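You operate a simulated robot arm through the tools that you are given. There is no shell and no other tool.

The job below is to be done with a simulated robot arm. You get a single attempt, and the scene is never put back.

## Task
Give the purple cup 3 strokes of starter and stir it in.
Fine: park the pipe before stirring; stir with the purple-handled stick, back in its holder after; leave the other cups; the cup stays on its plate.

It is judged by the outcome, as a careful person would: the job done as asked, and still so three seconds after it is handed in. It fails if anything else is knocked over, pushed out of place, dropped, spilled or broken.

## Robot
A 6-joint arm with a two-finger parallel gripper, fixed in place. Base frame: the origin is on the floor under the middle of its stand, x ahead of it, y to its left, z up; the work surface is at about z = 0.86. Readings come in m, degrees, newtons and seconds.
With the tool pointing down near the work surface it reaches from about 0.36 to 0.76 m from the base axis. Its first joint turns from -66.0 to 66.0 degrees. Payload 2.45 kg.
Tool frame: the origin (TCP) lies between the finger pads and is the grasp point; the fingertips stand 0.024 m ahead of it; z points along the fingers, y is the line along which they close. The gripper opens to 0.068 m. The fingers are 0.017 m wide and 0.01 m thick; the gripper's body (0.04 by 0.07 m) begins 0.041 m behind the TCP.
Orientation is that of the tool frame in the base frame, as [roll, pitch, yaw] about the fixed x, y, z axes, in that order (R = Rz(yaw) Ry(pitch) Rx(roll)). With the fingers straight down and closing along the base's y, the tool's x points along the base's -x, its y along +y and its z along -z.

## Interface
- The arm moves only by the tool drive_tool. Its argument "deltas" is a list of rows, each an object of numbers (a shift or turn left out is 0, a gripper value left out holds the last): "x", "y", "z": the shift along the tool's x, y, z in cm; "wx", "wy", "wz": the turn, a rotation vector about the tool's x, y, z in degrees; "grip": the finger opening in cm, from 0 to 6.8. In form: [{"x": .., "y": .., "z": .., "wx": .., "wy": .., "wz": .., "grip": ..}, ...]. A call has 1 to 20 rows; each row shifts and turns the commanded pose from where the row before left it, along the tool's axes as they then stand. Rows are played at 5 a second. More than 0.05 m and 8.6 degrees between two rows, or a gripper value outside its range, and nothing of the call is played. Where a pose cannot be reached the arm comes as near as it can. A force on the tool above 40 N (or 10 N above the force at the start of the call, whichever is more), or a blocked arm, ends the call early, and 0.2 s more pass. The fingers move at their own pace (about 0.108 m/s each) and stop on an object; they squeeze with about 21 N. The grip force told is the motor's: it shows also when the fingers shut on nothing. Time passes only in rows, and 0.2 s behind the last, so rows that do not move let the fingers close. The reply holds the time, the measured pose of the TCP, the force on the tool along the base axes, the opening and the grip force, in the units named above and with some noise, with the torque about the TCP (base axes, N m) and any sound that the robot's microphone picked up.
- Cameras (640 x 400 px; columns grow to the right, rows downward): "scene" is fixed at [0.1811, 0.4305, 1.4682]; the picture's right is [-0.69, -0.72, 0.00], its down [-0.40, 0.39, -0.83] and it looks along [0.60, -0.58, -0.56] (base axes); focal length 264 px, centre (320, 200). "wrist" rides on the gripper at [0.084, 0.011, -0.075] in the tool frame; the picture's right is [-0.13, 0.99, 0.00], its down [-0.60, -0.08, -0.79] and it looks along [-0.79, -0.10, 0.61] (tool axes); focal length 251 px, centre (320, 200). There is no depth. A picture from a camera that has moved, and an enlarged one, comes with that camera's place and axes in the base frame and with its lens. The place of the scene camera against the robot may be out by one fixed shift of up to 0.018 m in any direction.
- camera(camera): a new picture of that camera. It takes no simulated time.
- enlarge(camera, box): a new picture of the part [left, top, right, bottom] of that camera's present view, enlarged. It takes no simulated time.
- sign_off(): hands the job in; it is judged then, once.

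Places have to be worked out from the pictures, the camera data and where the tool is seen. Open the gripper and draw the arm clear of the work before you hand the job in, unless the task says otherwise.

The tools are called by a JSON object that holds its "method" and its "body". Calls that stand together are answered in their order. drive_tool: Moves the arm, as the interface text tells. Its arguments: {"type":"object","properties":{"deltas":{"type":"array","items":{"type":"object","properties":{"x":{"type":"number"},"y":{"type":"number"},"z":{"type":"number"},"wx":{"type":"number"},"wy":{"type":"number"},"wz":{"type":"number"},"grip":{"type":"number"}}}}},"required":["deltas"]} The other tools are called the same way: camera (camera) takes a picture; enlarge (camera, box) takes an enlarged picture of a part of a camera's view; sign_off () hands the job in.

At the start:

```text
t: 0.0
eef_pos: [0.501, -0.0327, 1.328]
tcp_rot: [-179.9, 0.1, -179.9]
wrist_force: [-1.0, 0.0, -0.4]
ft_torque: [0.02, 0.0, 0.02]
opening: 0.0679
grip_force: 0.0
```

scene: 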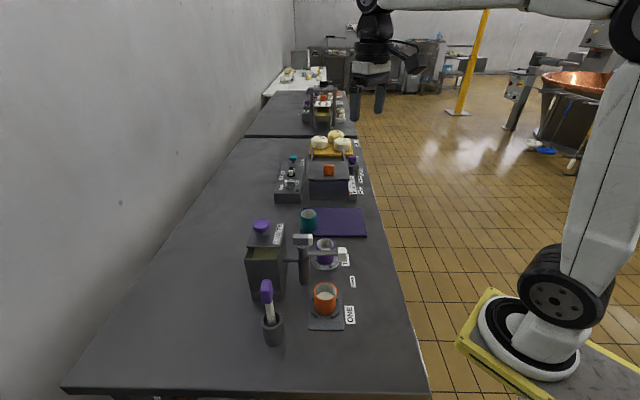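
wrist: 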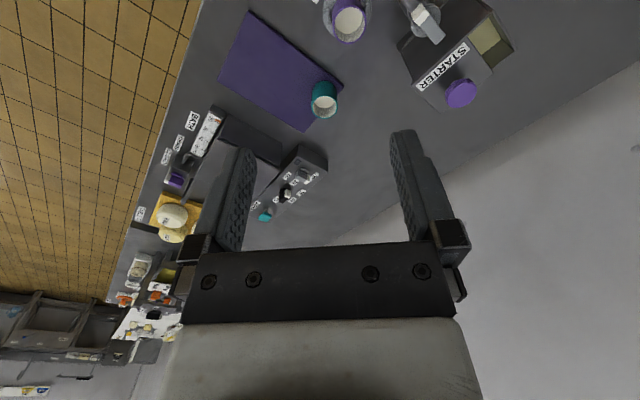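

I'll begin by looking closely at the work area in both cameras before moving anything.

{"method": "enlarge", "body": {"camera": "scene", "box": [220, 200, 380, 360]}}

{"method": "enlarge", "body": {"camera": "scene", "box": [240, 120, 380, 240]}}

{"method": "enlarge", "body": {"camera": "wrist", "box": [200, 0, 540, 220]}}

```text
2.50 times, centred on (300, 280) of scene
camera zoom: at [0.1811, 0.4305, 1.4682], right [-0.69, -0.72, 0.0], down [-0.4, 0.39, -0.83], along [0.6, -0.58, -0.56], focal length 660 px, centre (370, 0)
```

zoom: 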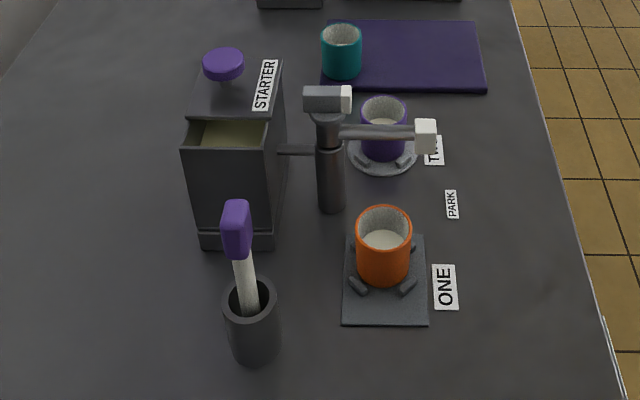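

```text
3.33 times, centred on (310, 180) of scene
camera zoom: at [0.1811, 0.4305, 1.4682], right [-0.69, -0.72, 0.0], down [-0.4, 0.39, -0.83], along [0.6, -0.58, -0.56], focal length 880 px, centre (353, 267)
```

zoom: 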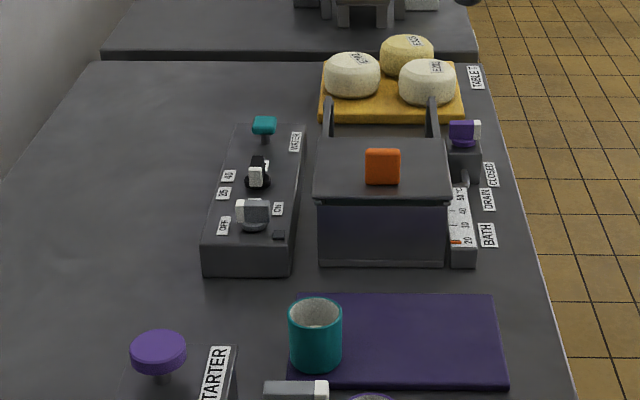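

```text
1.82 times, centred on (370, 110) of wrist
camera zoom: at [0.417, -0.0214, 1.4044], right [0.13, 0.99, 0.0], down [0.6, -0.08, 0.79], along [0.79, -0.1, -0.61], focal length 457 px, centre (229, 364)
```

zoom: 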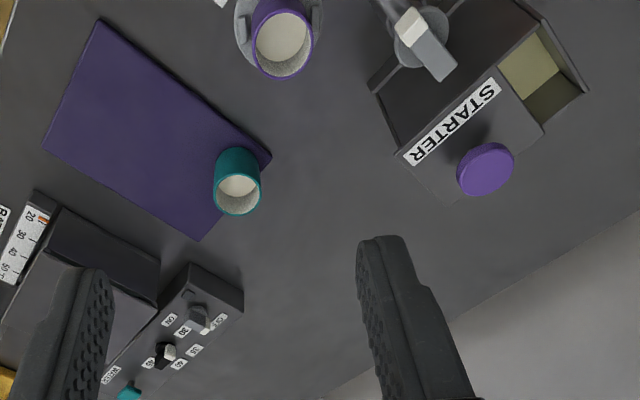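

The pump post appears at about (0.57, 0.12) with its top near z≈1.02, and the pipe seems to point at PARK. The purple cup is on plate TWO near (0.57, 0.02) and the stick holder is near (0.49, 0.28). I'll move the wrist camera above the pump at a safe height to see how it works.

{"method": "drive_tool", "body": {"deltas": [{"x": 2, "y": 2.6, "z": 2}, {"x": 2, "y": 2.6, "z": 2}, {"x": 2, "y": 2.6, "z": 2}, {"x": 2, "y": 2.6, "z": 2}, {"x": 2, "y": 2.6, "z": 2}, {}]}}

{"method": "camera", "body": {"camera": "wrist"}}

{"method": "camera", "body": {"camera": "scene"}}

```text
t: 1.4
eef_pos: [0.4012, 0.0953, 1.2271]
tcp_rot: [180.0, 0.1, -180.0]
wrist_force: [-0.1, 0.7, -0.7]
ft_torque: [-0.02, -0.01, 0.0]
opening: 0.0679
grip_force: 0.1
```

```text
taken
camera wrist: at [0.3172, 0.1064, 1.3026], right [0.13, 0.99, 0.0], down [0.6, -0.08, 0.79], along [0.79, -0.1, -0.61], focal length 251 px, centre (320, 200)
```

wrist: 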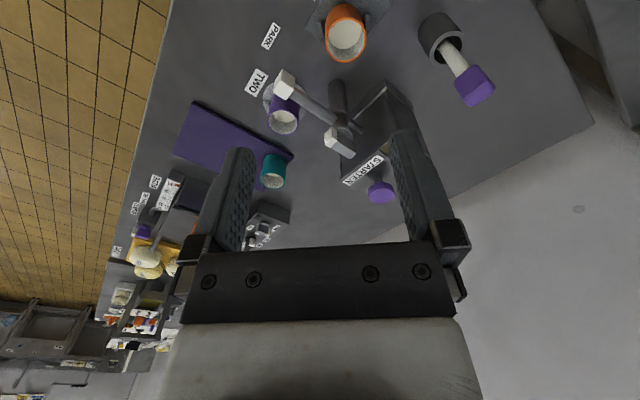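

```text
taken
```

scene: 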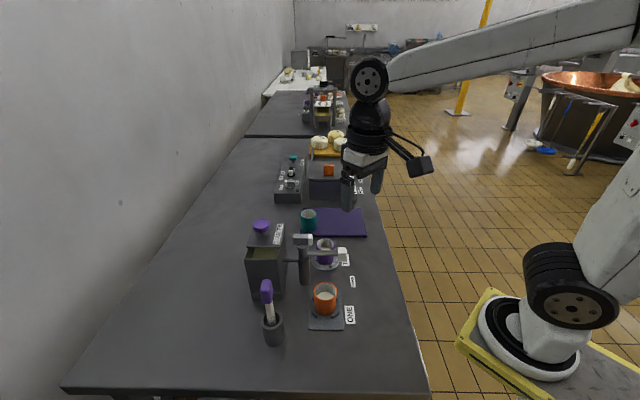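

{"method": "enlarge", "body": {"camera": "wrist", "box": [230, 40, 430, 210]}}

{"method": "enlarge", "body": {"camera": "wrist", "box": [390, 0, 530, 120]}}

{"method": "enlarge", "body": {"camera": "scene", "box": [270, 215, 370, 295]}}

```text
2.35 times, centred on (330, 125) of wrist
camera zoom: at [0.3172, 0.1064, 1.3026], right [0.13, 0.99, 0.0], down [0.6, -0.08, 0.79], along [0.79, -0.1, -0.61], focal length 592 px, centre (296, 376)
```

zoom: 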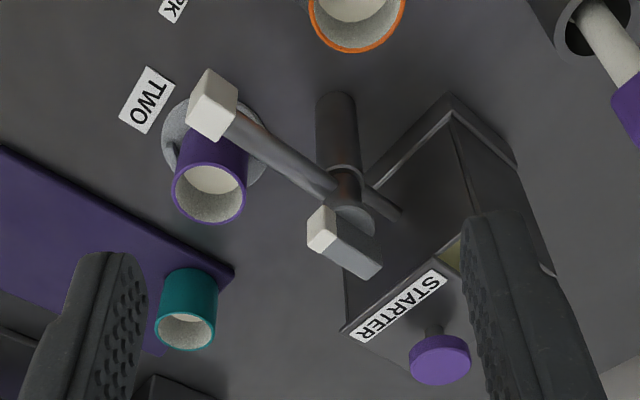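

```text
3.33 times, centred on (460, 60) of wrist
camera zoom: at [0.3172, 0.1064, 1.3026], right [0.13, 0.99, 0.0], down [0.6, -0.08, 0.79], along [0.79, -0.1, -0.61], focal length 838 px, centre (-147, 667)
```

zoom: 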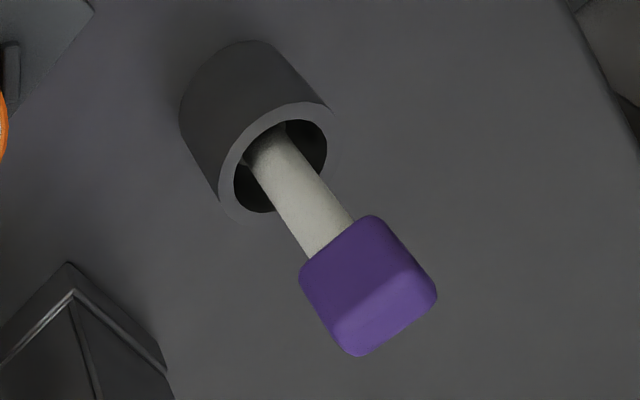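

```text
5.00 times, centred on (320, 255) of scene
camera zoom: at [0.1811, 0.4305, 1.4682], right [-0.69, -0.72, 0.0], down [-0.4, 0.39, -0.83], along [0.6, -0.58, -0.56], focal length 1320 px, centre (320, -75)
```

zoom: 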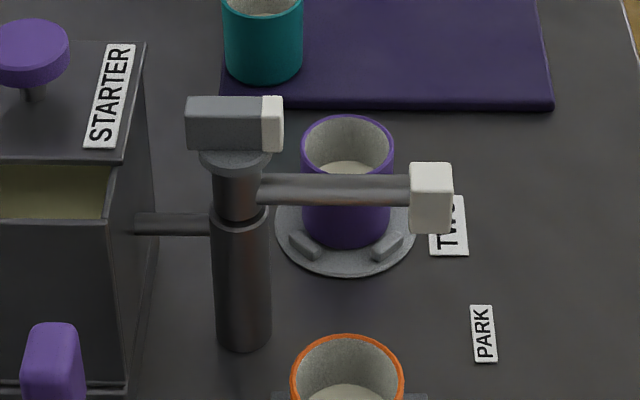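

The wrist view puts the post axis at about (0.553, 0.107). The pipe is at PARK, pointing about -135° from the post, TWO is at about -81°, and the cup centre is near (0.568, 0.009). A T-shaped block with a white end sits on top of the post, parallel to the pipe. I'll hover above it with the tool turned 45° so it lines up with the block, then look closer.

{"method": "drive_tool", "body": {"deltas": [{"x": -3.8, "y": 0.3, "z": 1.9}, {"x": -3.8, "y": 0.3, "z": 1.9}, {"x": -3.8, "y": 0.3, "z": 1.9}, {"x": -3.8, "y": 0.3, "z": 1.9}, {"wz": -7.5}, {"wz": -7.5}, {"wz": -7.5}, {"wz": -7.5}, {"wz": -7.5}, {"wz": -7.5}, {}]}}

{"method": "camera", "body": {"camera": "wrist"}}

{"method": "enlarge", "body": {"camera": "scene", "box": [240, 195, 380, 295]}}

```text
t: 3.8
eef_pos: [0.5537, 0.1119, 1.1517]
tcp_rot: [-179.8, 0.1, -134.8]
wrist_force: [0.0, 0.4, 0.4]
ft_torque: [0.02, -0.01, 0.04]
opening: 0.0681
grip_force: 0.1
```

```text
taken
camera wrist: at [0.4861, 0.0582, 1.2278], right [-0.61, 0.79, 0.0], down [0.48, 0.37, 0.79], along [0.63, 0.49, -0.61], focal length 251 px, centre (320, 200)
```

wrist: 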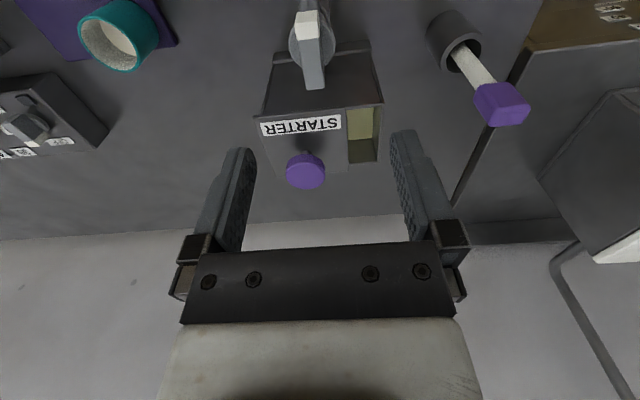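

```text
4.00 times, centred on (310, 245) of scene
camera zoom: at [0.1811, 0.4305, 1.4682], right [-0.69, -0.72, 0.0], down [-0.4, 0.39, -0.83], along [0.6, -0.58, -0.56], focal length 1056 px, centre (360, 20)
```

zoom: 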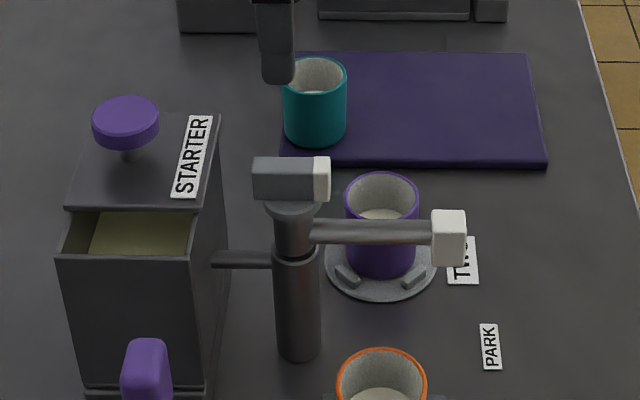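

{"method": "enlarge", "body": {"camera": "wrist", "box": [250, 0, 390, 100]}}

{"method": "camera", "body": {"camera": "scene"}}

```text
4.00 times, centred on (320, 50) of wrist
camera zoom: at [0.4861, 0.0582, 1.2278], right [-0.61, 0.79, 0.0], down [0.48, 0.37, 0.79], along [0.63, 0.49, -0.61], focal length 1006 px, centre (320, 800)
```

zoom: 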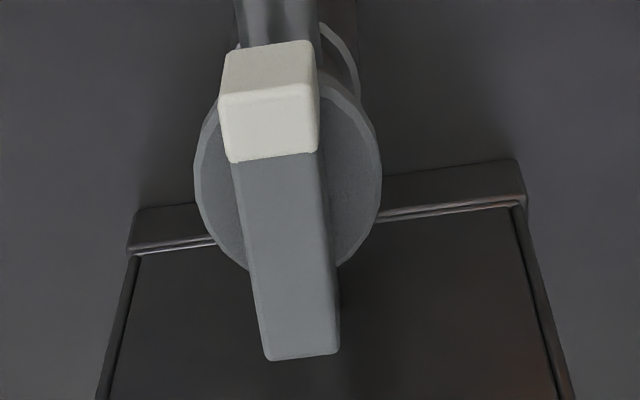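

```text
taken
```

scene: 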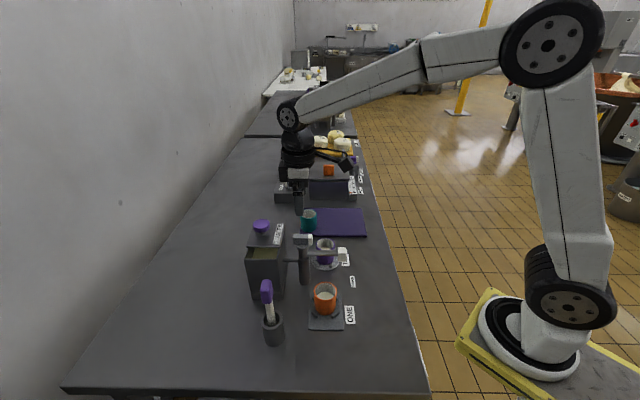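

The block's top face measures about 4.7 cm by 1.6 cm, centred near (0.556, 0.105), and it sits on a disc about 3.6 cm across. I'll centre over it and go down to about z = 1.10, still clear above it, for a second look at its height.

{"method": "drive_tool", "body": {"deltas": [{"x": 0.35, "y": -0.67, "z": 1.5}, {"z": 2}, {"z": 2}, {}]}}

{"method": "camera", "body": {"camera": "wrist"}}

{"method": "enlarge", "body": {"camera": "scene", "box": [280, 205, 350, 255]}}

{"method": "enlarge", "body": {"camera": "scene", "box": [240, 175, 380, 295]}}

```text
t: 4.8
eef_pos: [0.5582, 0.1028, 1.0987]
tcp_rot: [-179.9, 0.1, -135.0]
wrist_force: [0.3, 0.5, -0.6]
ft_torque: [-0.01, 0.0, -0.02]
opening: 0.0681
grip_force: 0.1
```

```text
taken
camera wrist: at [0.4896, 0.0506, 1.1734], right [-0.61, 0.79, 0.0], down [0.48, 0.37, 0.79], along [0.63, 0.48, -0.61], focal length 251 px, centre (320, 200)
```

wrist: 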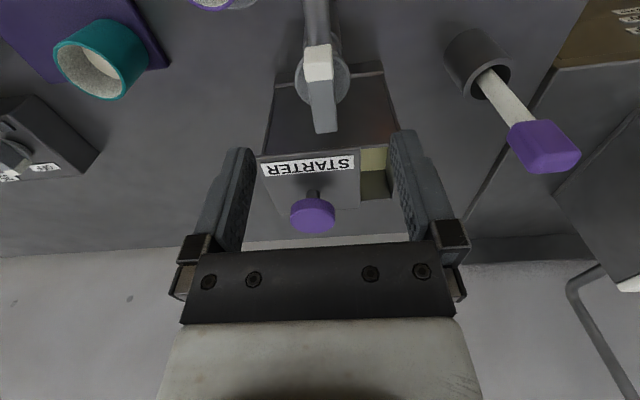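

```text
8.00 times, centred on (315, 230) of scene
camera zoom: at [0.1811, 0.4305, 1.4682], right [-0.69, -0.72, 0.0], down [-0.4, 0.39, -0.83], along [0.6, -0.58, -0.56], focal length 2113 px, centre (360, -40)
```

zoom: 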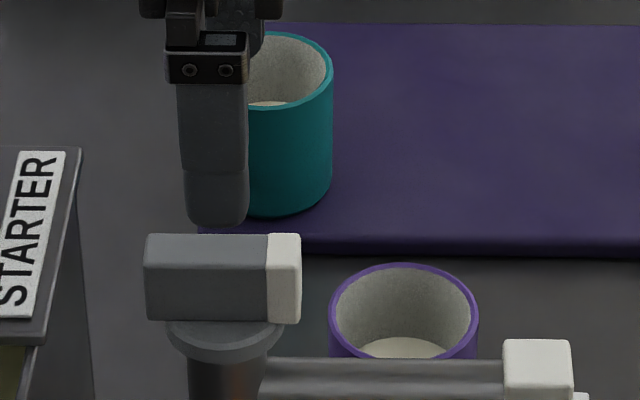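

```text
3.33 times, centred on (310, 235) of scene
camera zoom: at [0.1811, 0.4305, 1.4682], right [-0.69, -0.72, 0.0], down [-0.4, 0.39, -0.83], along [0.6, -0.58, -0.56], focal length 880 px, centre (353, 83)
```

zoom: 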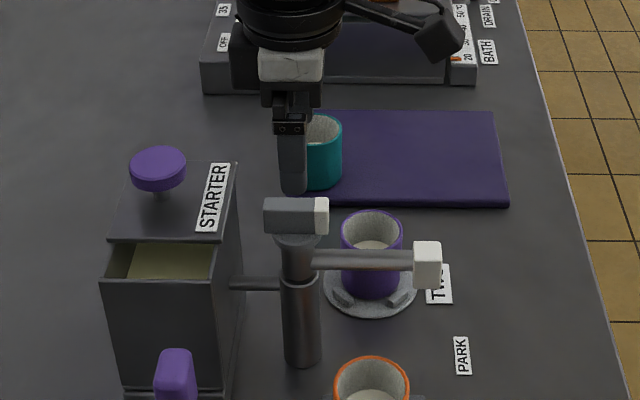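

{"method": "enlarge", "body": {"camera": "wrist", "box": [250, 20, 390, 140]}}

{"method": "enlarge", "body": {"camera": "scene", "box": [285, 215, 335, 255]}}

```text
3.33 times, centred on (320, 80) of wrist
camera zoom: at [0.4896, 0.0506, 1.1734], right [-0.61, 0.79, 0.0], down [0.48, 0.37, 0.79], along [0.63, 0.48, -0.61], focal length 838 px, centre (320, 600)
```

zoom: 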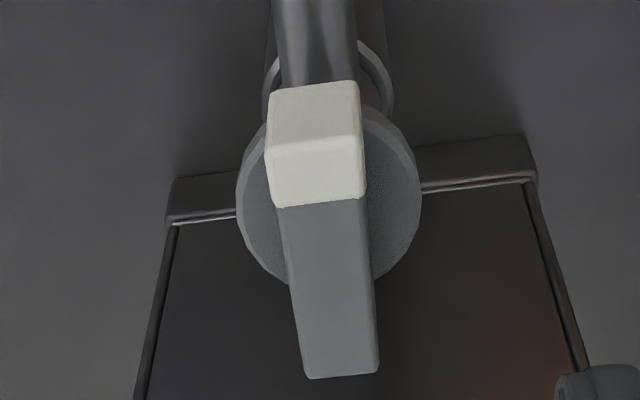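

```text
10.00 times, centred on (310, 235) of scene
camera zoom: at [0.1811, 0.4305, 1.4682], right [-0.69, -0.72, 0.0], down [-0.4, 0.39, -0.83], along [0.6, -0.58, -0.56], focal length 2641 px, centre (420, -150)
```

zoom: 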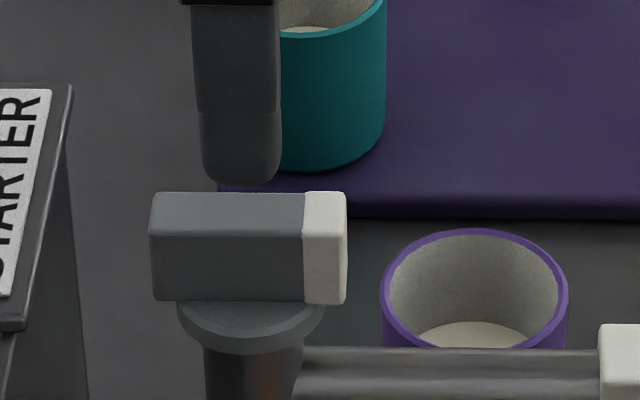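

From two wrist views, the block's top is at z≈1.031, its bottom (the disc) at about 1.008 and its centre at (0.5566, 0.1047). I'll narrow the fingers and go down to z≈1.041 so they straddle the block without touching the disc. Pressing the disc at PARK would spill starter.

{"method": "drive_tool", "body": {"deltas": [{"y": 0.2, "grip": 4.5}, {"z": 2}, {"z": 2}, {"z": 1.7}, {}]}}

{"method": "camera", "body": {"camera": "wrist"}}

{"method": "enlarge", "body": {"camera": "scene", "box": [285, 215, 335, 255]}}

```text
t: 6.0
eef_pos: [0.5552, 0.1029, 1.0395]
tcp_rot: [-179.9, 0.1, -134.9]
wrist_force: [0.3, -0.4, 0.5]
ft_torque: [0.01, 0.01, 0.01]
opening: 0.0451
grip_force: 0.0
```

```text
taken
camera wrist: at [0.4873, 0.05, 1.1158], right [-0.61, 0.79, 0.0], down [0.48, 0.37, 0.79], along [0.63, 0.48, -0.61], focal length 251 px, centre (320, 200)
```

wrist: 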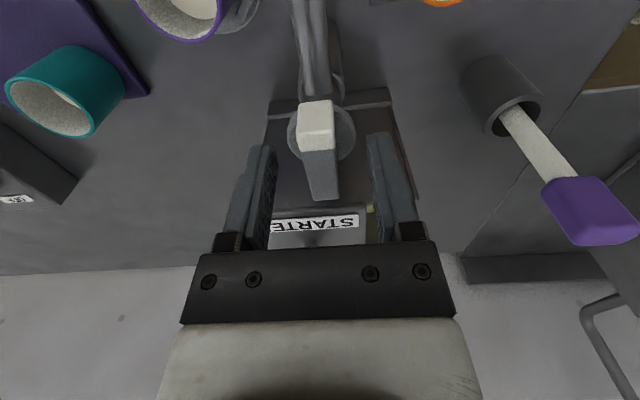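

```text
10.00 times, centred on (310, 235) of scene
camera zoom: at [0.1811, 0.4305, 1.4682], right [-0.69, -0.72, 0.0], down [-0.4, 0.39, -0.83], along [0.6, -0.58, -0.56], focal length 2641 px, centre (420, -150)
```

zoom: 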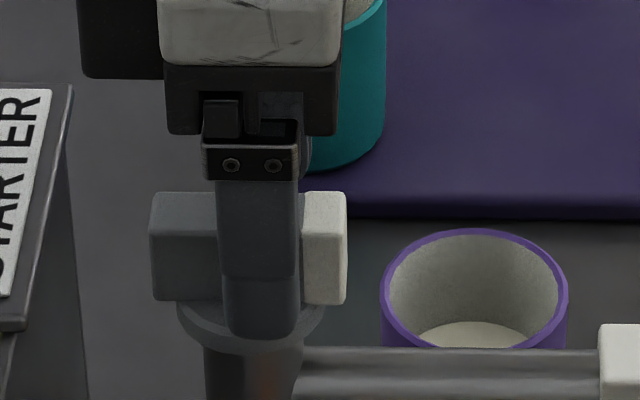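

The fingers straddle the block with no contact, sitting about 3 mm toward the white end. I'll centre the tool and close on the block without any downward motion.

{"method": "drive_tool", "body": {"deltas": [{"x": -0.3}, {"grip": 1.0}, {"grip": 1.0}, {"grip": 1.0}]}}

{"method": "enlarge", "body": {"camera": "scene", "box": [270, 205, 370, 295]}}

{"method": "camera", "body": {"camera": "wrist"}}

```text
t: 7.0
eef_pos: [0.5558, 0.1049, 1.0402]
tcp_rot: [-179.9, 0.1, -134.9]
wrist_force: [5.4, -5.5, -0.6]
ft_torque: [-0.16, 0.02, -0.03]
opening: 0.0158
grip_force: 35.3
```

```text
4.44 times, centred on (320, 250) of scene
camera zoom: at [0.1813, 0.4304, 1.4683], right [-0.69, -0.72, 0.0], down [-0.4, 0.39, -0.83], along [0.6, -0.58, -0.56], focal length 1174 px, centre (320, -22)
```

zoom: 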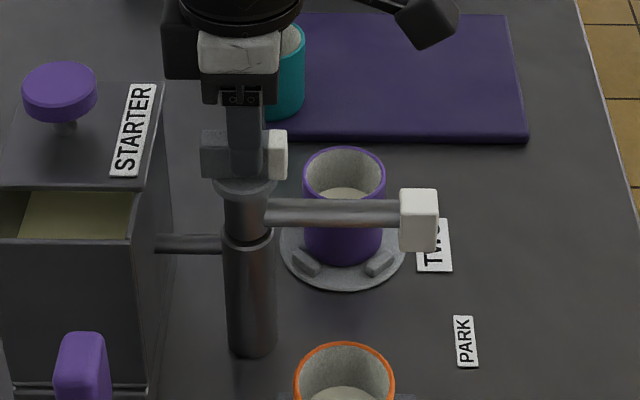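

```text
taken
camera wrist: at [0.4892, 0.0521, 1.1158], right [-0.61, 0.79, 0.0], down [0.48, 0.37, 0.79], along [0.63, 0.48, -0.61], focal length 251 px, centre (320, 200)
```

wrist: 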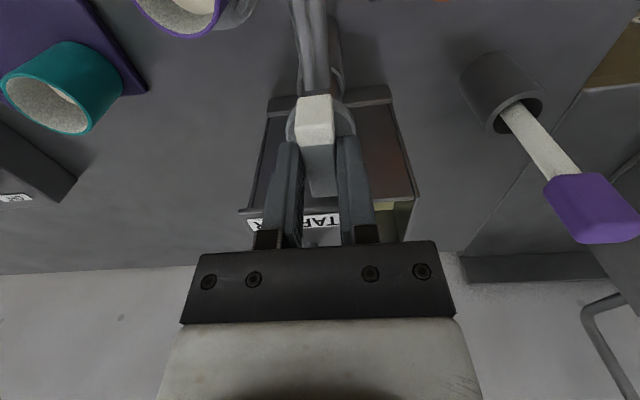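

The block is gripped (15.8 mm wide) with about 7.7 N of sideways load along tool -y, so I'm about a millimetre off centre. I'll nudge that way to relieve it.

{"method": "drive_tool", "body": {"deltas": [{"y": -0.1}, {}]}}

```text
t: 7.6
eef_pos: [0.5568, 0.1032, 1.0397]
tcp_rot: [-180.0, 0.2, -134.9]
wrist_force: [-1.6, -6.1, -0.3]
ft_torque: [0.66, -0.71, -0.01]
opening: 0.0159
grip_force: 35.2
```

Small residual forces remain. I'll try a small 8° twist toward TWO to check that the handle swings the pipe.

{"method": "drive_tool", "body": {"deltas": [{"wz": -4}, {"wz": -4}, {}]}}

{"method": "enlarge", "body": {"camera": "scene", "box": [270, 205, 370, 295]}}

```text
t: 8.4
eef_pos: [0.5571, 0.1037, 1.0397]
tcp_rot: [-179.9, 0.0, -126.8]
wrist_force: [1.5, -12.1, -2.1]
ft_torque: [0.34, -0.36, -0.04]
opening: 0.016
grip_force: 35.3
```

```text
4.44 times, centred on (320, 250) of scene
camera zoom: at [0.1812, 0.4301, 1.4683], right [-0.69, -0.72, 0.0], down [-0.4, 0.39, -0.83], along [0.6, -0.58, -0.56], focal length 1174 px, centre (320, -22)
```

zoom: 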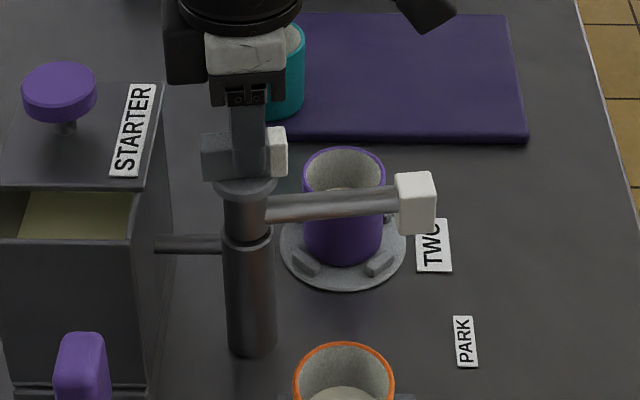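

The pipe follows the handle. The lateral force of about -12 N in y says the true axis lies slightly toward -y, so I'll shift about 1 mm that way and continue the twist in small steps.

{"method": "drive_tool", "body": {"deltas": [{"x": 0.08, "y": -0.06}, {}, {"wz": -5}, {"wz": -5}, {}]}}

```text
t: 9.6
eef_pos: [0.5572, 0.1035, 1.0411]
tcp_rot: [-180.0, -0.1, -116.9]
wrist_force: [-7.2, -10.7, 5.4]
ft_torque: [-0.23, 0.32, -0.03]
opening: 0.0158
grip_force: 35.2
```

{"method": "drive_tool", "body": {"deltas": [{"x": 0.15}, {}, {}]}}

```text
t: 10.4
eef_pos: [0.5577, 0.1046, 1.0405]
tcp_rot: [-179.9, 0.2, -116.9]
wrist_force: [6.0, -1.3, -3.2]
ft_torque: [-0.56, 0.17, -0.03]
opening: 0.0158
grip_force: 34.5
```

That relieved it, with a stiffness of roughly 10 N per mm. I'll continue the twist in steps with small corrections.

{"method": "drive_tool", "body": {"deltas": [{"y": -0.05, "wz": -5}, {"wz": -5}, {}]}}

```text
t: 11.2
eef_pos: [0.5582, 0.1035, 1.0396]
tcp_rot: [179.9, 0.0, -106.8]
wrist_force: [4.2, 4.8, -11.3]
ft_torque: [1.02, -0.33, -0.01]
opening: 0.016
grip_force: 34.9
```

{"method": "drive_tool", "body": {"deltas": [{}, {}]}}

{"method": "enlarge", "body": {"camera": "scene", "box": [270, 205, 370, 295]}}

```text
t: 11.8
eef_pos: [0.558, 0.1041, 1.0405]
tcp_rot: [-180.0, 0.0, -106.8]
wrist_force: [3.1, 8.3, -15.6]
ft_torque: [0.88, -0.28, 0.0]
opening: 0.016
grip_force: 34.7
```

```text
4.44 times, centred on (320, 250) of scene
camera zoom: at [0.1815, 0.4308, 1.4681], right [-0.69, -0.72, 0.0], down [-0.4, 0.39, -0.83], along [0.6, -0.58, -0.56], focal length 1174 px, centre (320, -22)
```

zoom: 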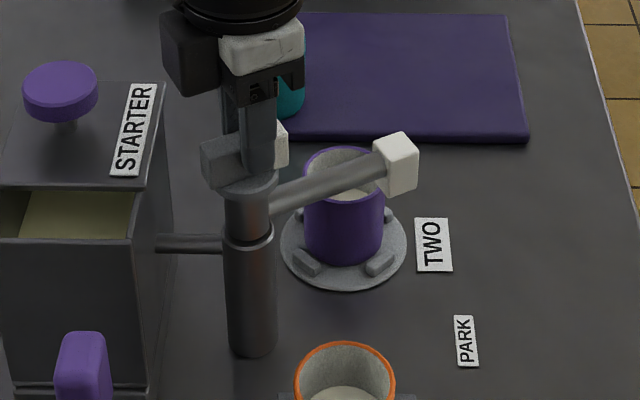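

The tool is now slightly lifting the handle against its stop (-15 N in z), so I'll ease down 1 mm and back 0.8 mm in x, then continue.

{"method": "drive_tool", "body": {"deltas": [{"x": -0.08, "z": 0.1}, {}]}}

```text
t: 12.4
eef_pos: [0.5576, 0.1047, 1.0407]
tcp_rot: [-179.9, 0.0, -106.9]
wrist_force: [-0.9, 2.3, -2.2]
ft_torque: [0.41, 0.03, 0.0]
opening: 0.0158
grip_force: 34.9
```

Forces are nearly zero now. I'll continue the twist, with about 25° left to TWO.

{"method": "drive_tool", "body": {"deltas": [{"wz": -5}, {"wz": -5}, {}, {}]}}

```text
t: 13.4
eef_pos: [0.5579, 0.1032, 1.0396]
tcp_rot: [-179.8, -0.1, -96.9]
wrist_force: [2.7, -4.2, 8.0]
ft_torque: [-0.67, 0.13, 0.0]
opening: 0.0159
grip_force: 35.2
```

{"method": "drive_tool", "body": {"deltas": [{"x": 0.03, "y": -0.03, "z": -0.06}, {"wz": -5}, {"wz": -5}, {}, {}]}}

{"method": "enlarge", "body": {"camera": "scene", "box": [270, 205, 370, 295]}}

{"method": "camera", "body": {"camera": "wrist"}}

```text
t: 14.6
eef_pos: [0.5586, 0.1032, 1.0401]
tcp_rot: [-179.8, 0.0, -86.9]
wrist_force: [19.2, -13.0, -11.5]
ft_torque: [0.41, -0.23, -0.05]
opening: 0.0158
grip_force: 34.7
```

```text
4.44 times, centred on (320, 250) of scene
camera zoom: at [0.1819, 0.4301, 1.4683], right [-0.69, -0.72, 0.0], down [-0.4, 0.39, -0.83], along [0.6, -0.58, -0.56], focal length 1174 px, centre (320, -22)
```

zoom: 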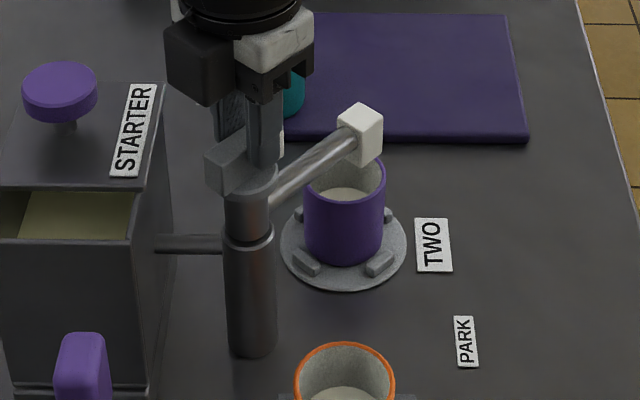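

```text
taken
camera wrist: at [0.5519, 0.0186, 1.1161], right [-1.0, 0.07, 0.0], down [0.04, 0.61, 0.79], along [0.06, 0.79, -0.61], focal length 251 px, centre (320, 200)
```

wrist: 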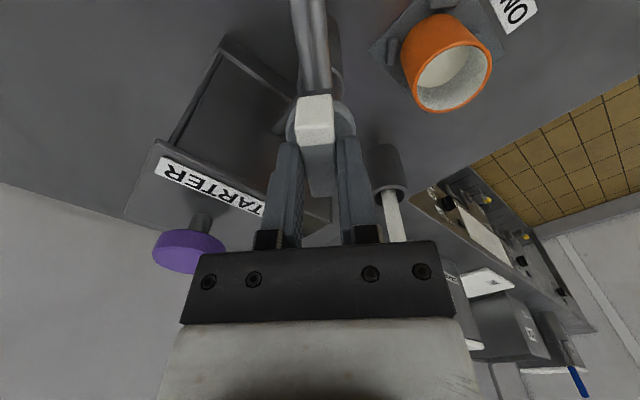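

The tip is nearly over the purple cup, but lateral load has built up to about 20 N. I'll relieve it by shifting toward the force.

{"method": "drive_tool", "body": {"deltas": [{"x": 0.1, "y": -0.15, "z": 0.08}, {}, {}]}}

```text
t: 15.4
eef_pos: [0.5582, 0.1036, 1.0408]
tcp_rot: [-180.0, 0.1, -86.8]
wrist_force: [2.8, 6.7, 2.9]
ft_torque: [-0.75, 0.04, -0.02]
opening: 0.0159
grip_force: 34.3
```

{"method": "drive_tool", "body": {"deltas": [{"x": -0.05, "wz": -3}, {"wz": -3}, {}, {}]}}

{"method": "enlarge", "body": {"camera": "scene", "box": [290, 215, 360, 285]}}

```text
t: 16.4
eef_pos: [0.5588, 0.1041, 1.0406]
tcp_rot: [-179.8, 0.0, -80.9]
wrist_force: [0.5, 9.3, 6.6]
ft_torque: [1.11, 0.23, 0.04]
opening: 0.0158
grip_force: 34.8
```

```text
5.71 times, centred on (325, 250) of scene
camera zoom: at [0.181, 0.4308, 1.4682], right [-0.69, -0.72, 0.0], down [-0.4, 0.39, -0.83], along [0.6, -0.58, -0.55], focal length 1509 px, centre (291, -86)
```

zoom: 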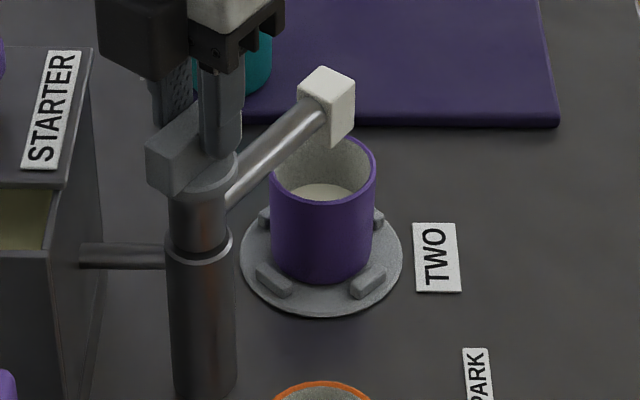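

The tip now lines up with the cup axis at about -81°. I'll relieve the residual side load, then start a first slow press to learn the plunger's travel and force.

{"method": "drive_tool", "body": {"deltas": [{"x": -0.09, "z": -0.05}, {}, {}]}}

```text
t: 17.2
eef_pos: [0.5581, 0.1031, 1.0402]
tcp_rot: [-179.8, 0.0, -80.9]
wrist_force: [4.3, 1.8, 6.2]
ft_torque: [0.52, 0.08, 0.02]
opening: 0.0156
grip_force: 35.1
```

{"method": "drive_tool", "body": {"deltas": [{"z": 0.3}, {"z": 0.3}, {"z": 0.3}, {}]}}

{"method": "enlarge", "body": {"camera": "scene", "box": [290, 215, 360, 285]}}

```text
t: 18.2
eef_pos: [0.5604, 0.1056, 1.0314]
tcp_rot: [-179.9, 0.0, -80.9]
wrist_force: [4.9, -1.6, 5.6]
ft_torque: [-0.32, 0.09, 0.03]
opening: 0.0158
grip_force: 34.6
```

```text
5.71 times, centred on (325, 250) of scene
camera zoom: at [0.1812, 0.4305, 1.4682], right [-0.69, -0.72, 0.0], down [-0.4, 0.39, -0.83], along [0.6, -0.58, -0.56], focal length 1509 px, centre (291, -86)
```

zoom: 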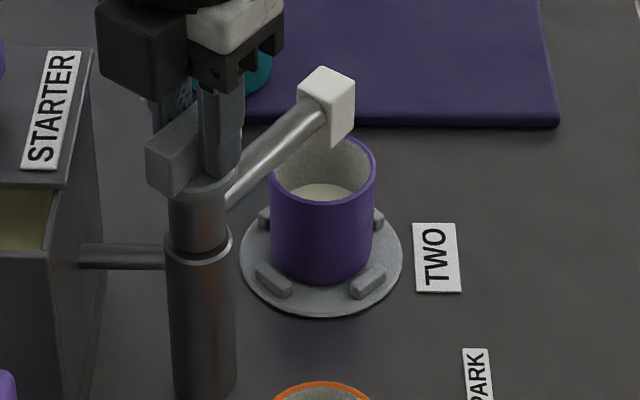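

The fingers slid down over the block rather than moving it, and the fingertips are now about level with the disc. I'll press a bit further so they push directly on the disc, watching the force.

{"method": "drive_tool", "body": {"deltas": [{"z": 0.2}, {"z": 0.2}, {"z": 0.2}, {}]}}

{"method": "enlarge", "body": {"camera": "scene", "box": [290, 215, 360, 285]}}

```text
t: 18.9
eef_pos: [0.5599, 0.1042, 1.0292]
tcp_rot: [-179.9, 0.1, -80.8]
wrist_force: [-6.1, -1.3, 7.7]
ft_torque: [0.24, 0.45, 0.05]
opening: 0.0161
grip_force: 34.8
stopped in row 3: the force on the tool passed its limit at 44 N (the readings are from after the stop); the commanded pose is now the measured one
```

```text
5.71 times, centred on (325, 250) of scene
camera zoom: at [0.1808, 0.4304, 1.4683], right [-0.69, -0.72, 0.0], down [-0.4, 0.39, -0.83], along [0.6, -0.58, -0.56], focal length 1509 px, centre (291, -86)
```

zoom: 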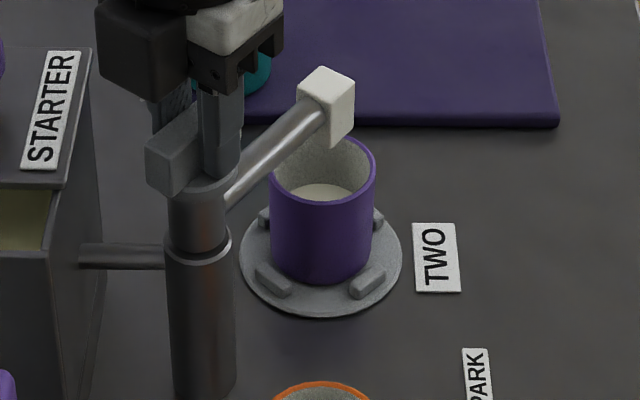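

The disc doesn't move down even at 44 N, so this pump isn't pressed from its rest height and the stroke is probably drawn upward. I'll try a gentle pull up with the block still gripped and watch for motion.

{"method": "drive_tool", "body": {"deltas": [{"z": -0.2}, {"z": -0.2}, {"z": -0.2}, {}]}}

{"method": "enlarge", "body": {"camera": "scene", "box": [290, 215, 360, 285]}}

```text
t: 19.9
eef_pos: [0.5579, 0.1046, 1.0333]
tcp_rot: [179.9, 0.0, -80.8]
wrist_force: [-0.4, -1.8, -27.5]
ft_torque: [-0.06, -0.08, 0.04]
opening: 0.0159
grip_force: 35.1
```

```text
5.71 times, centred on (325, 250) of scene
camera zoom: at [0.1816, 0.4306, 1.4682], right [-0.69, -0.72, 0.0], down [-0.4, 0.39, -0.83], along [0.6, -0.58, -0.56], focal length 1509 px, centre (291, -86)
```

zoom: 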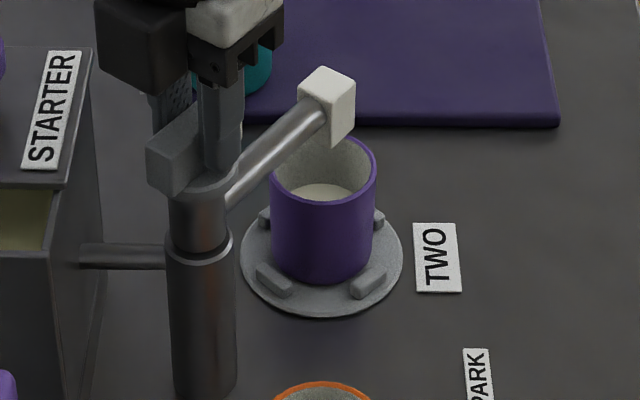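

The block moves neither up nor down, so it's only the swing handle. The purple knob on a thin stem on the starter tank's lid looks like the plunger. I'll relieve the pull, release the block, rise straight up, and check where the pipe stays.

{"method": "drive_tool", "body": {"deltas": [{"z": 0.2}, {}, {"grip": 4.5}, {"grip": 4.5}, {"z": -2}, {"z": -3}, {"z": -3}, {}]}}

{"method": "camera", "body": {"camera": "wrist"}}

{"method": "enlarge", "body": {"camera": "scene", "box": [240, 205, 360, 305]}}

```text
t: 21.7
eef_pos: [0.56, 0.1036, 1.1123]
tcp_rot: [-179.6, 0.0, -80.9]
wrist_force: [-0.7, -0.8, -1.0]
ft_torque: [-0.02, 0.01, 0.01]
opening: 0.0448
grip_force: 0.1
```

```text
taken
camera wrist: at [0.5618, 0.0184, 1.188], right [-1.0, -0.03, 0.0], down [-0.02, 0.61, 0.79], along [-0.02, 0.79, -0.61], focal length 251 px, centre (320, 200)
```

wrist: 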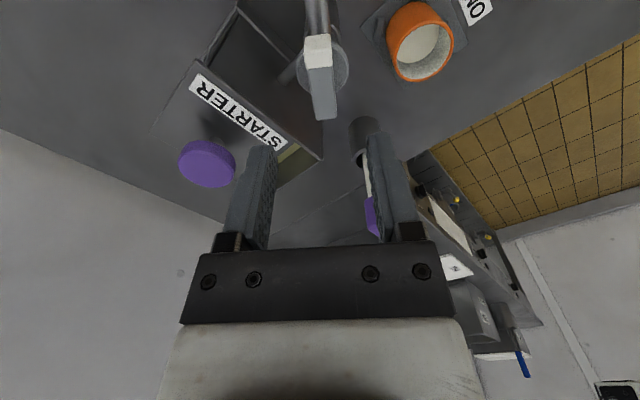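

```text
4.00 times, centred on (300, 255) of scene
camera zoom: at [0.1811, 0.4305, 1.4682], right [-0.69, -0.72, 0.0], down [-0.4, 0.39, -0.83], along [0.6, -0.58, -0.56], focal length 1056 px, centre (400, -20)
```

zoom: 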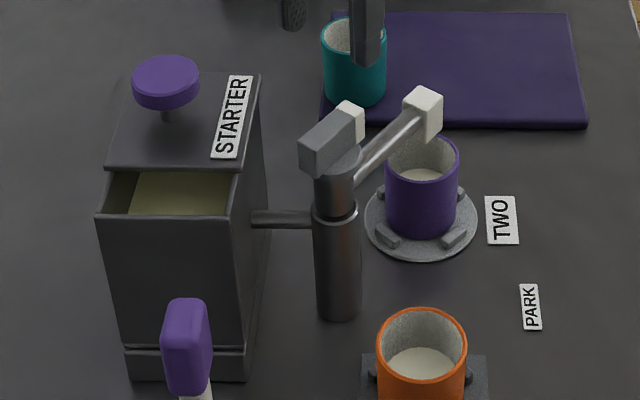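

The pipe stays over the purple cup. The knob triangulates consistently to (0.649, 0.164), z≈1.04, about 4.5 cm across. I'll close the fingers and move above it for a closer look.

{"method": "drive_tool", "body": {"deltas": [{"x": -1.5, "y": -3.24, "grip": 0}, {"x": -1.5, "y": -3.24}, {"x": -1.5, "y": -3.24}, {}]}}

{"method": "camera", "body": {"camera": "wrist"}}

{"method": "enlarge", "body": {"camera": "scene", "box": [230, 195, 350, 295]}}

```text
t: 22.7
eef_pos: [0.6465, 0.1627, 1.113]
tcp_rot: [-179.8, 0.0, -80.9]
wrist_force: [0.3, -0.5, -0.2]
ft_torque: [0.0, 0.02, 0.01]
opening: 0.0001
grip_force: 21.3
```

```text
taken
camera wrist: at [0.6484, 0.0784, 1.1889], right [-1.0, -0.03, 0.0], down [-0.02, 0.61, 0.79], along [-0.02, 0.79, -0.61], focal length 251 px, centre (320, 200)
```

wrist: 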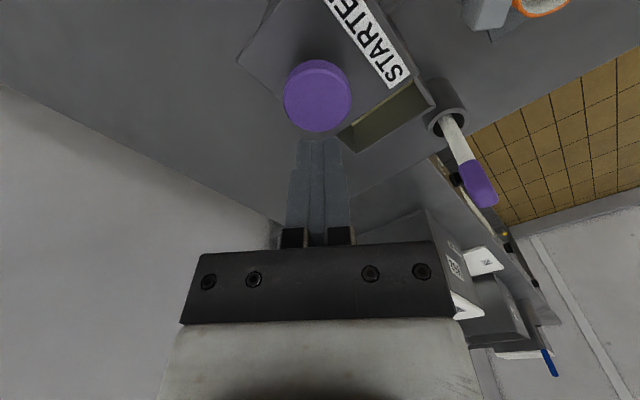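

```text
4.00 times, centred on (290, 245) of scene
camera zoom: at [0.1811, 0.4305, 1.4682], right [-0.69, -0.72, 0.0], down [-0.4, 0.39, -0.83], along [0.6, -0.58, -0.56], focal length 1056 px, centre (440, 20)
```

zoom: 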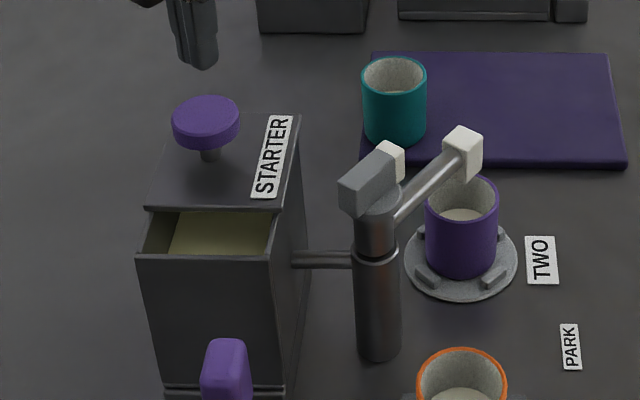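

I'm right above the knob, whose top is at about (0.648, 0.162, 1.047). I'll go down to just above it, then make small steps to find contact and learn the travel.

{"method": "drive_tool", "body": {"deltas": [{"x": 0.05, "y": -0.1, "z": 1.5}, {"z": 1.5}, {"z": 0.5}, {}]}}

{"method": "enlarge", "body": {"camera": "scene", "box": [230, 195, 310, 255]}}

{"method": "camera", "body": {"camera": "wrist"}}

```text
t: 23.7
eef_pos: [0.6486, 0.1635, 1.0771]
tcp_rot: [-179.8, 0.0, -80.9]
wrist_force: [-0.3, -0.3, 0.7]
ft_torque: [0.0, 0.0, -0.01]
opening: 0.0
grip_force: 20.8
```

```text
6.67 times, centred on (270, 225) of scene
camera zoom: at [0.1811, 0.4305, 1.4682], right [-0.69, -0.72, 0.0], down [-0.4, 0.39, -0.83], along [0.6, -0.58, -0.56], focal length 1761 px, centre (653, 33)
```

zoom: 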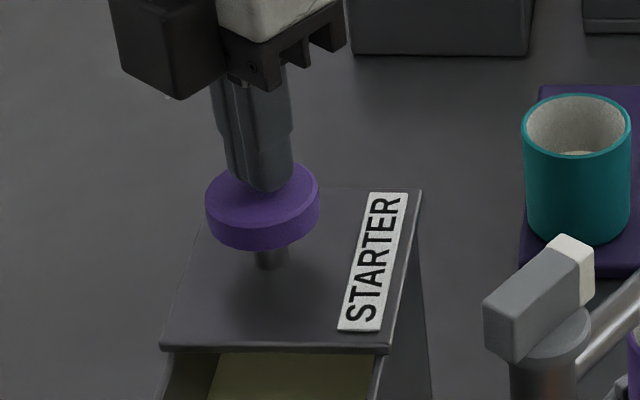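

```text
taken
camera wrist: at [0.6502, 0.0781, 1.1532], right [-1.0, -0.03, 0.0], down [-0.02, 0.61, 0.79], along [-0.02, 0.79, -0.61], focal length 251 px, centre (320, 200)
```

wrist: 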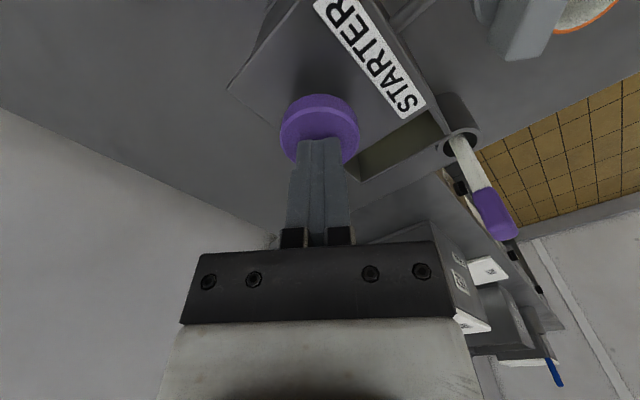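

The fingertips are centred just above the knob. I'll press gently in small steps and watch the force and travel.

{"method": "drive_tool", "body": {"deltas": [{"z": 0.3}, {"z": 0.3}, {"z": 0.3}, {}]}}

{"method": "enlarge", "body": {"camera": "scene", "box": [230, 195, 310, 255]}}

```text
t: 24.7
eef_pos: [0.6485, 0.1639, 1.0701]
tcp_rot: [-179.7, 0.0, -80.9]
wrist_force: [0.1, 1.2, 1.7]
ft_torque: [0.02, 0.02, -0.04]
opening: 0.0002
grip_force: 20.9
```

```text
6.67 times, centred on (270, 225) of scene
camera zoom: at [0.1811, 0.4305, 1.4682], right [-0.69, -0.72, 0.0], down [-0.4, 0.39, -0.83], along [0.6, -0.58, -0.56], focal length 1761 px, centre (653, 33)
```

zoom: 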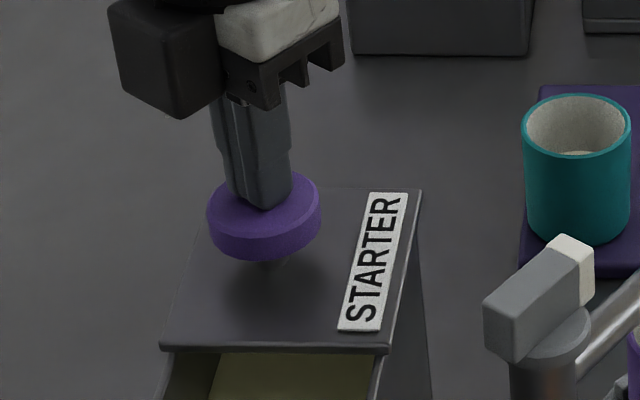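

The knob moves down, so it is the plunger, and it resists with only a couple of newtons. I'll continue pressing in small steps to the bottom of the stroke.

{"method": "drive_tool", "body": {"deltas": [{"z": 0.3}, {"z": 0.3}, {"z": 0.2}, {}]}}

{"method": "enlarge", "body": {"camera": "scene", "box": [230, 195, 310, 255]}}

{"method": "enlarge", "body": {"camera": "scene", "box": [290, 215, 360, 285]}}

```text
t: 25.7
eef_pos: [0.65, 0.163, 1.0614]
tcp_rot: [-179.7, 0.0, -81.0]
wrist_force: [0.5, 1.9, 2.6]
ft_torque: [0.03, 0.0, 0.01]
opening: 0.0004
grip_force: 20.9
heard: click
```

```text
6.67 times, centred on (270, 225) of scene
camera zoom: at [0.1811, 0.4306, 1.4682], right [-0.69, -0.72, 0.0], down [-0.4, 0.39, -0.83], along [0.6, -0.58, -0.56], focal length 1761 px, centre (653, 33)
```

zoom: 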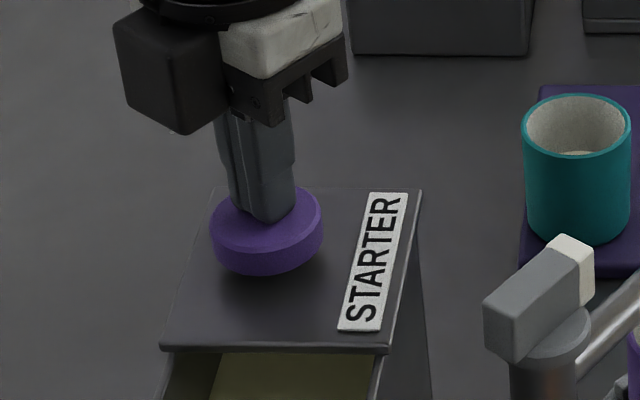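

```text
5.71 times, centred on (325, 250) of scene
camera zoom: at [0.1811, 0.4306, 1.4682], right [-0.69, -0.72, 0.0], down [-0.4, 0.39, -0.83], along [0.6, -0.58, -0.56], focal length 1509 px, centre (291, -86)
```

zoom: 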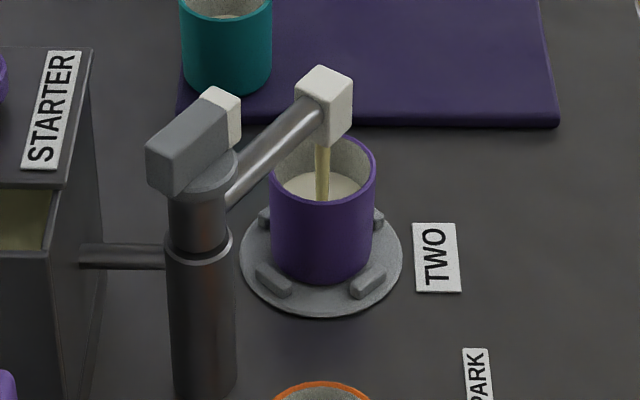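

A click sounded at TCP z≈1.061 and starter is streaming into the middle of the purple cup, so that's stroke 1. I'll raise fully off the knob so it springs back, wait, and check.

{"method": "drive_tool", "body": {"deltas": [{"z": -0.7}, {"z": -0.7}, {"z": -0.8}, {}, {}]}}

{"method": "enlarge", "body": {"camera": "scene", "box": [230, 195, 310, 255]}}

{"method": "enlarge", "body": {"camera": "scene", "box": [290, 215, 360, 285]}}

```text
t: 26.9
eef_pos: [0.6498, 0.165, 1.0839]
tcp_rot: [-179.7, 0.0, -80.9]
wrist_force: [0.1, 0.4, -0.3]
ft_torque: [-0.03, 0.01, 0.02]
opening: 0.0
grip_force: 20.9
```

```text
6.67 times, centred on (270, 225) of scene
camera zoom: at [0.1811, 0.4305, 1.4682], right [-0.69, -0.72, 0.0], down [-0.4, 0.39, -0.83], along [0.6, -0.58, -0.56], focal length 1761 px, centre (653, 33)
```

zoom: 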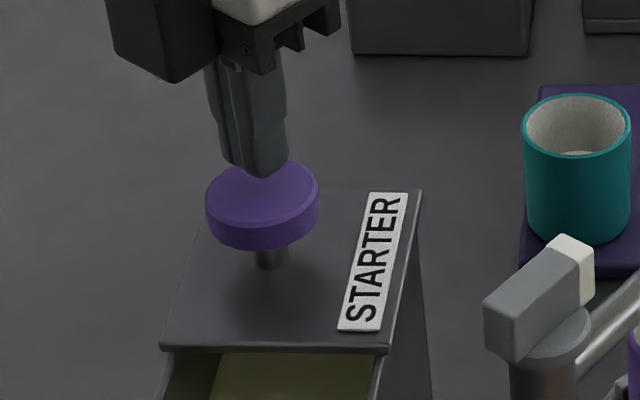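

```text
5.71 times, centred on (325, 250) of scene
camera zoom: at [0.1811, 0.4305, 1.4682], right [-0.69, -0.72, 0.0], down [-0.4, 0.39, -0.83], along [0.6, -0.58, -0.56], focal length 1509 px, centre (291, -86)
```

zoom: 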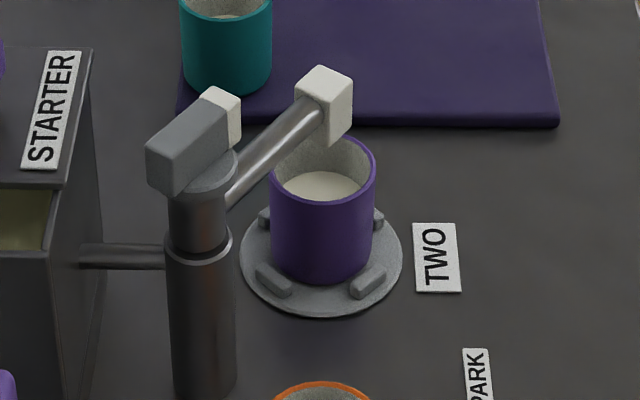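

The knob is fully back up and the level rose without a spill. Now stroke 2: the same depth plus a hair.

{"method": "drive_tool", "body": {"deltas": [{"z": 0.7}, {"z": 0.6}, {"z": 0.5}, {"z": 0.5}, {}]}}

{"method": "enlarge", "body": {"camera": "scene", "box": [290, 215, 360, 285]}}

```text
t: 28.1
eef_pos: [0.6502, 0.1623, 1.0605]
tcp_rot: [-179.7, 0.0, -80.8]
wrist_force: [0.5, 2.4, 4.4]
ft_torque: [0.02, -0.01, -0.03]
opening: 0.0003
grip_force: 20.3
heard: click
```

```text
5.71 times, centred on (325, 250) of scene
camera zoom: at [0.1811, 0.4306, 1.4682], right [-0.69, -0.72, 0.0], down [-0.4, 0.39, -0.83], along [0.6, -0.58, -0.56], focal length 1509 px, centre (291, -86)
```

zoom: 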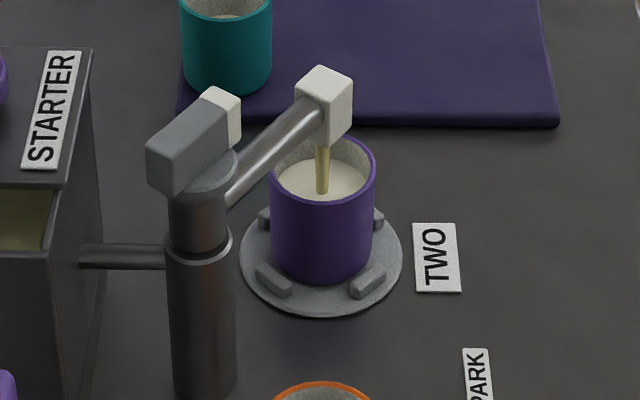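

The second click sounded and the stream is flowing into the cup. I'll release fully and check the level before the third.

{"method": "drive_tool", "body": {"deltas": [{"z": -0.7}, {"z": -0.8}, {"z": -0.8}, {}, {}]}}

{"method": "enlarge", "body": {"camera": "scene", "box": [230, 205, 350, 285]}}

```text
t: 29.3
eef_pos: [0.6499, 0.1647, 1.0843]
tcp_rot: [-179.8, 0.0, -80.9]
wrist_force: [0.1, 0.0, -0.2]
ft_torque: [0.02, 0.01, -0.04]
opening: 0.0
grip_force: 21.2
```

```text
5.00 times, centred on (290, 245) of scene
camera zoom: at [0.1811, 0.4305, 1.4682], right [-0.69, -0.72, 0.0], down [-0.4, 0.39, -0.83], along [0.6, -0.58, -0.56], focal length 1320 px, centre (470, -25)
```

zoom: 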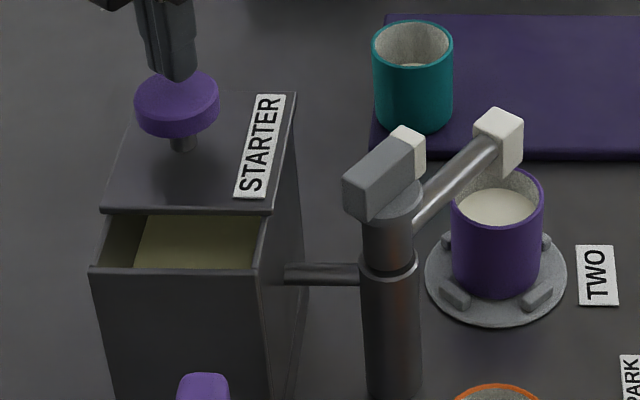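

The knob is back up and the cup still has headroom below the rim. Now the third and last stroke.

{"method": "drive_tool", "body": {"deltas": [{"z": 0.7}, {"z": 0.6}, {"z": 0.5}, {"z": 0.5}, {}]}}

{"method": "enlarge", "body": {"camera": "scene", "box": [290, 215, 360, 285]}}

```text
t: 30.5
eef_pos: [0.6501, 0.1632, 1.061]
tcp_rot: [-179.7, 0.0, -80.8]
wrist_force: [-1.0, -0.2, 3.3]
ft_torque: [-0.02, 0.0, 0.01]
opening: 0.0004
grip_force: 20.7
heard: click
```

```text
5.71 times, centred on (325, 250) of scene
camera zoom: at [0.181, 0.4305, 1.4683], right [-0.69, -0.72, 0.0], down [-0.4, 0.39, -0.83], along [0.6, -0.58, -0.56], focal length 1509 px, centre (291, -86)
```

zoom: 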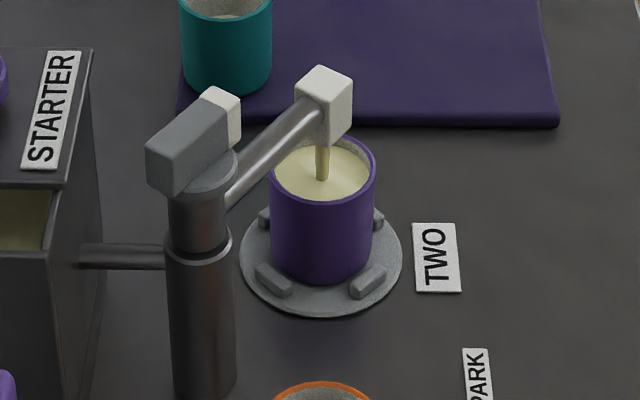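

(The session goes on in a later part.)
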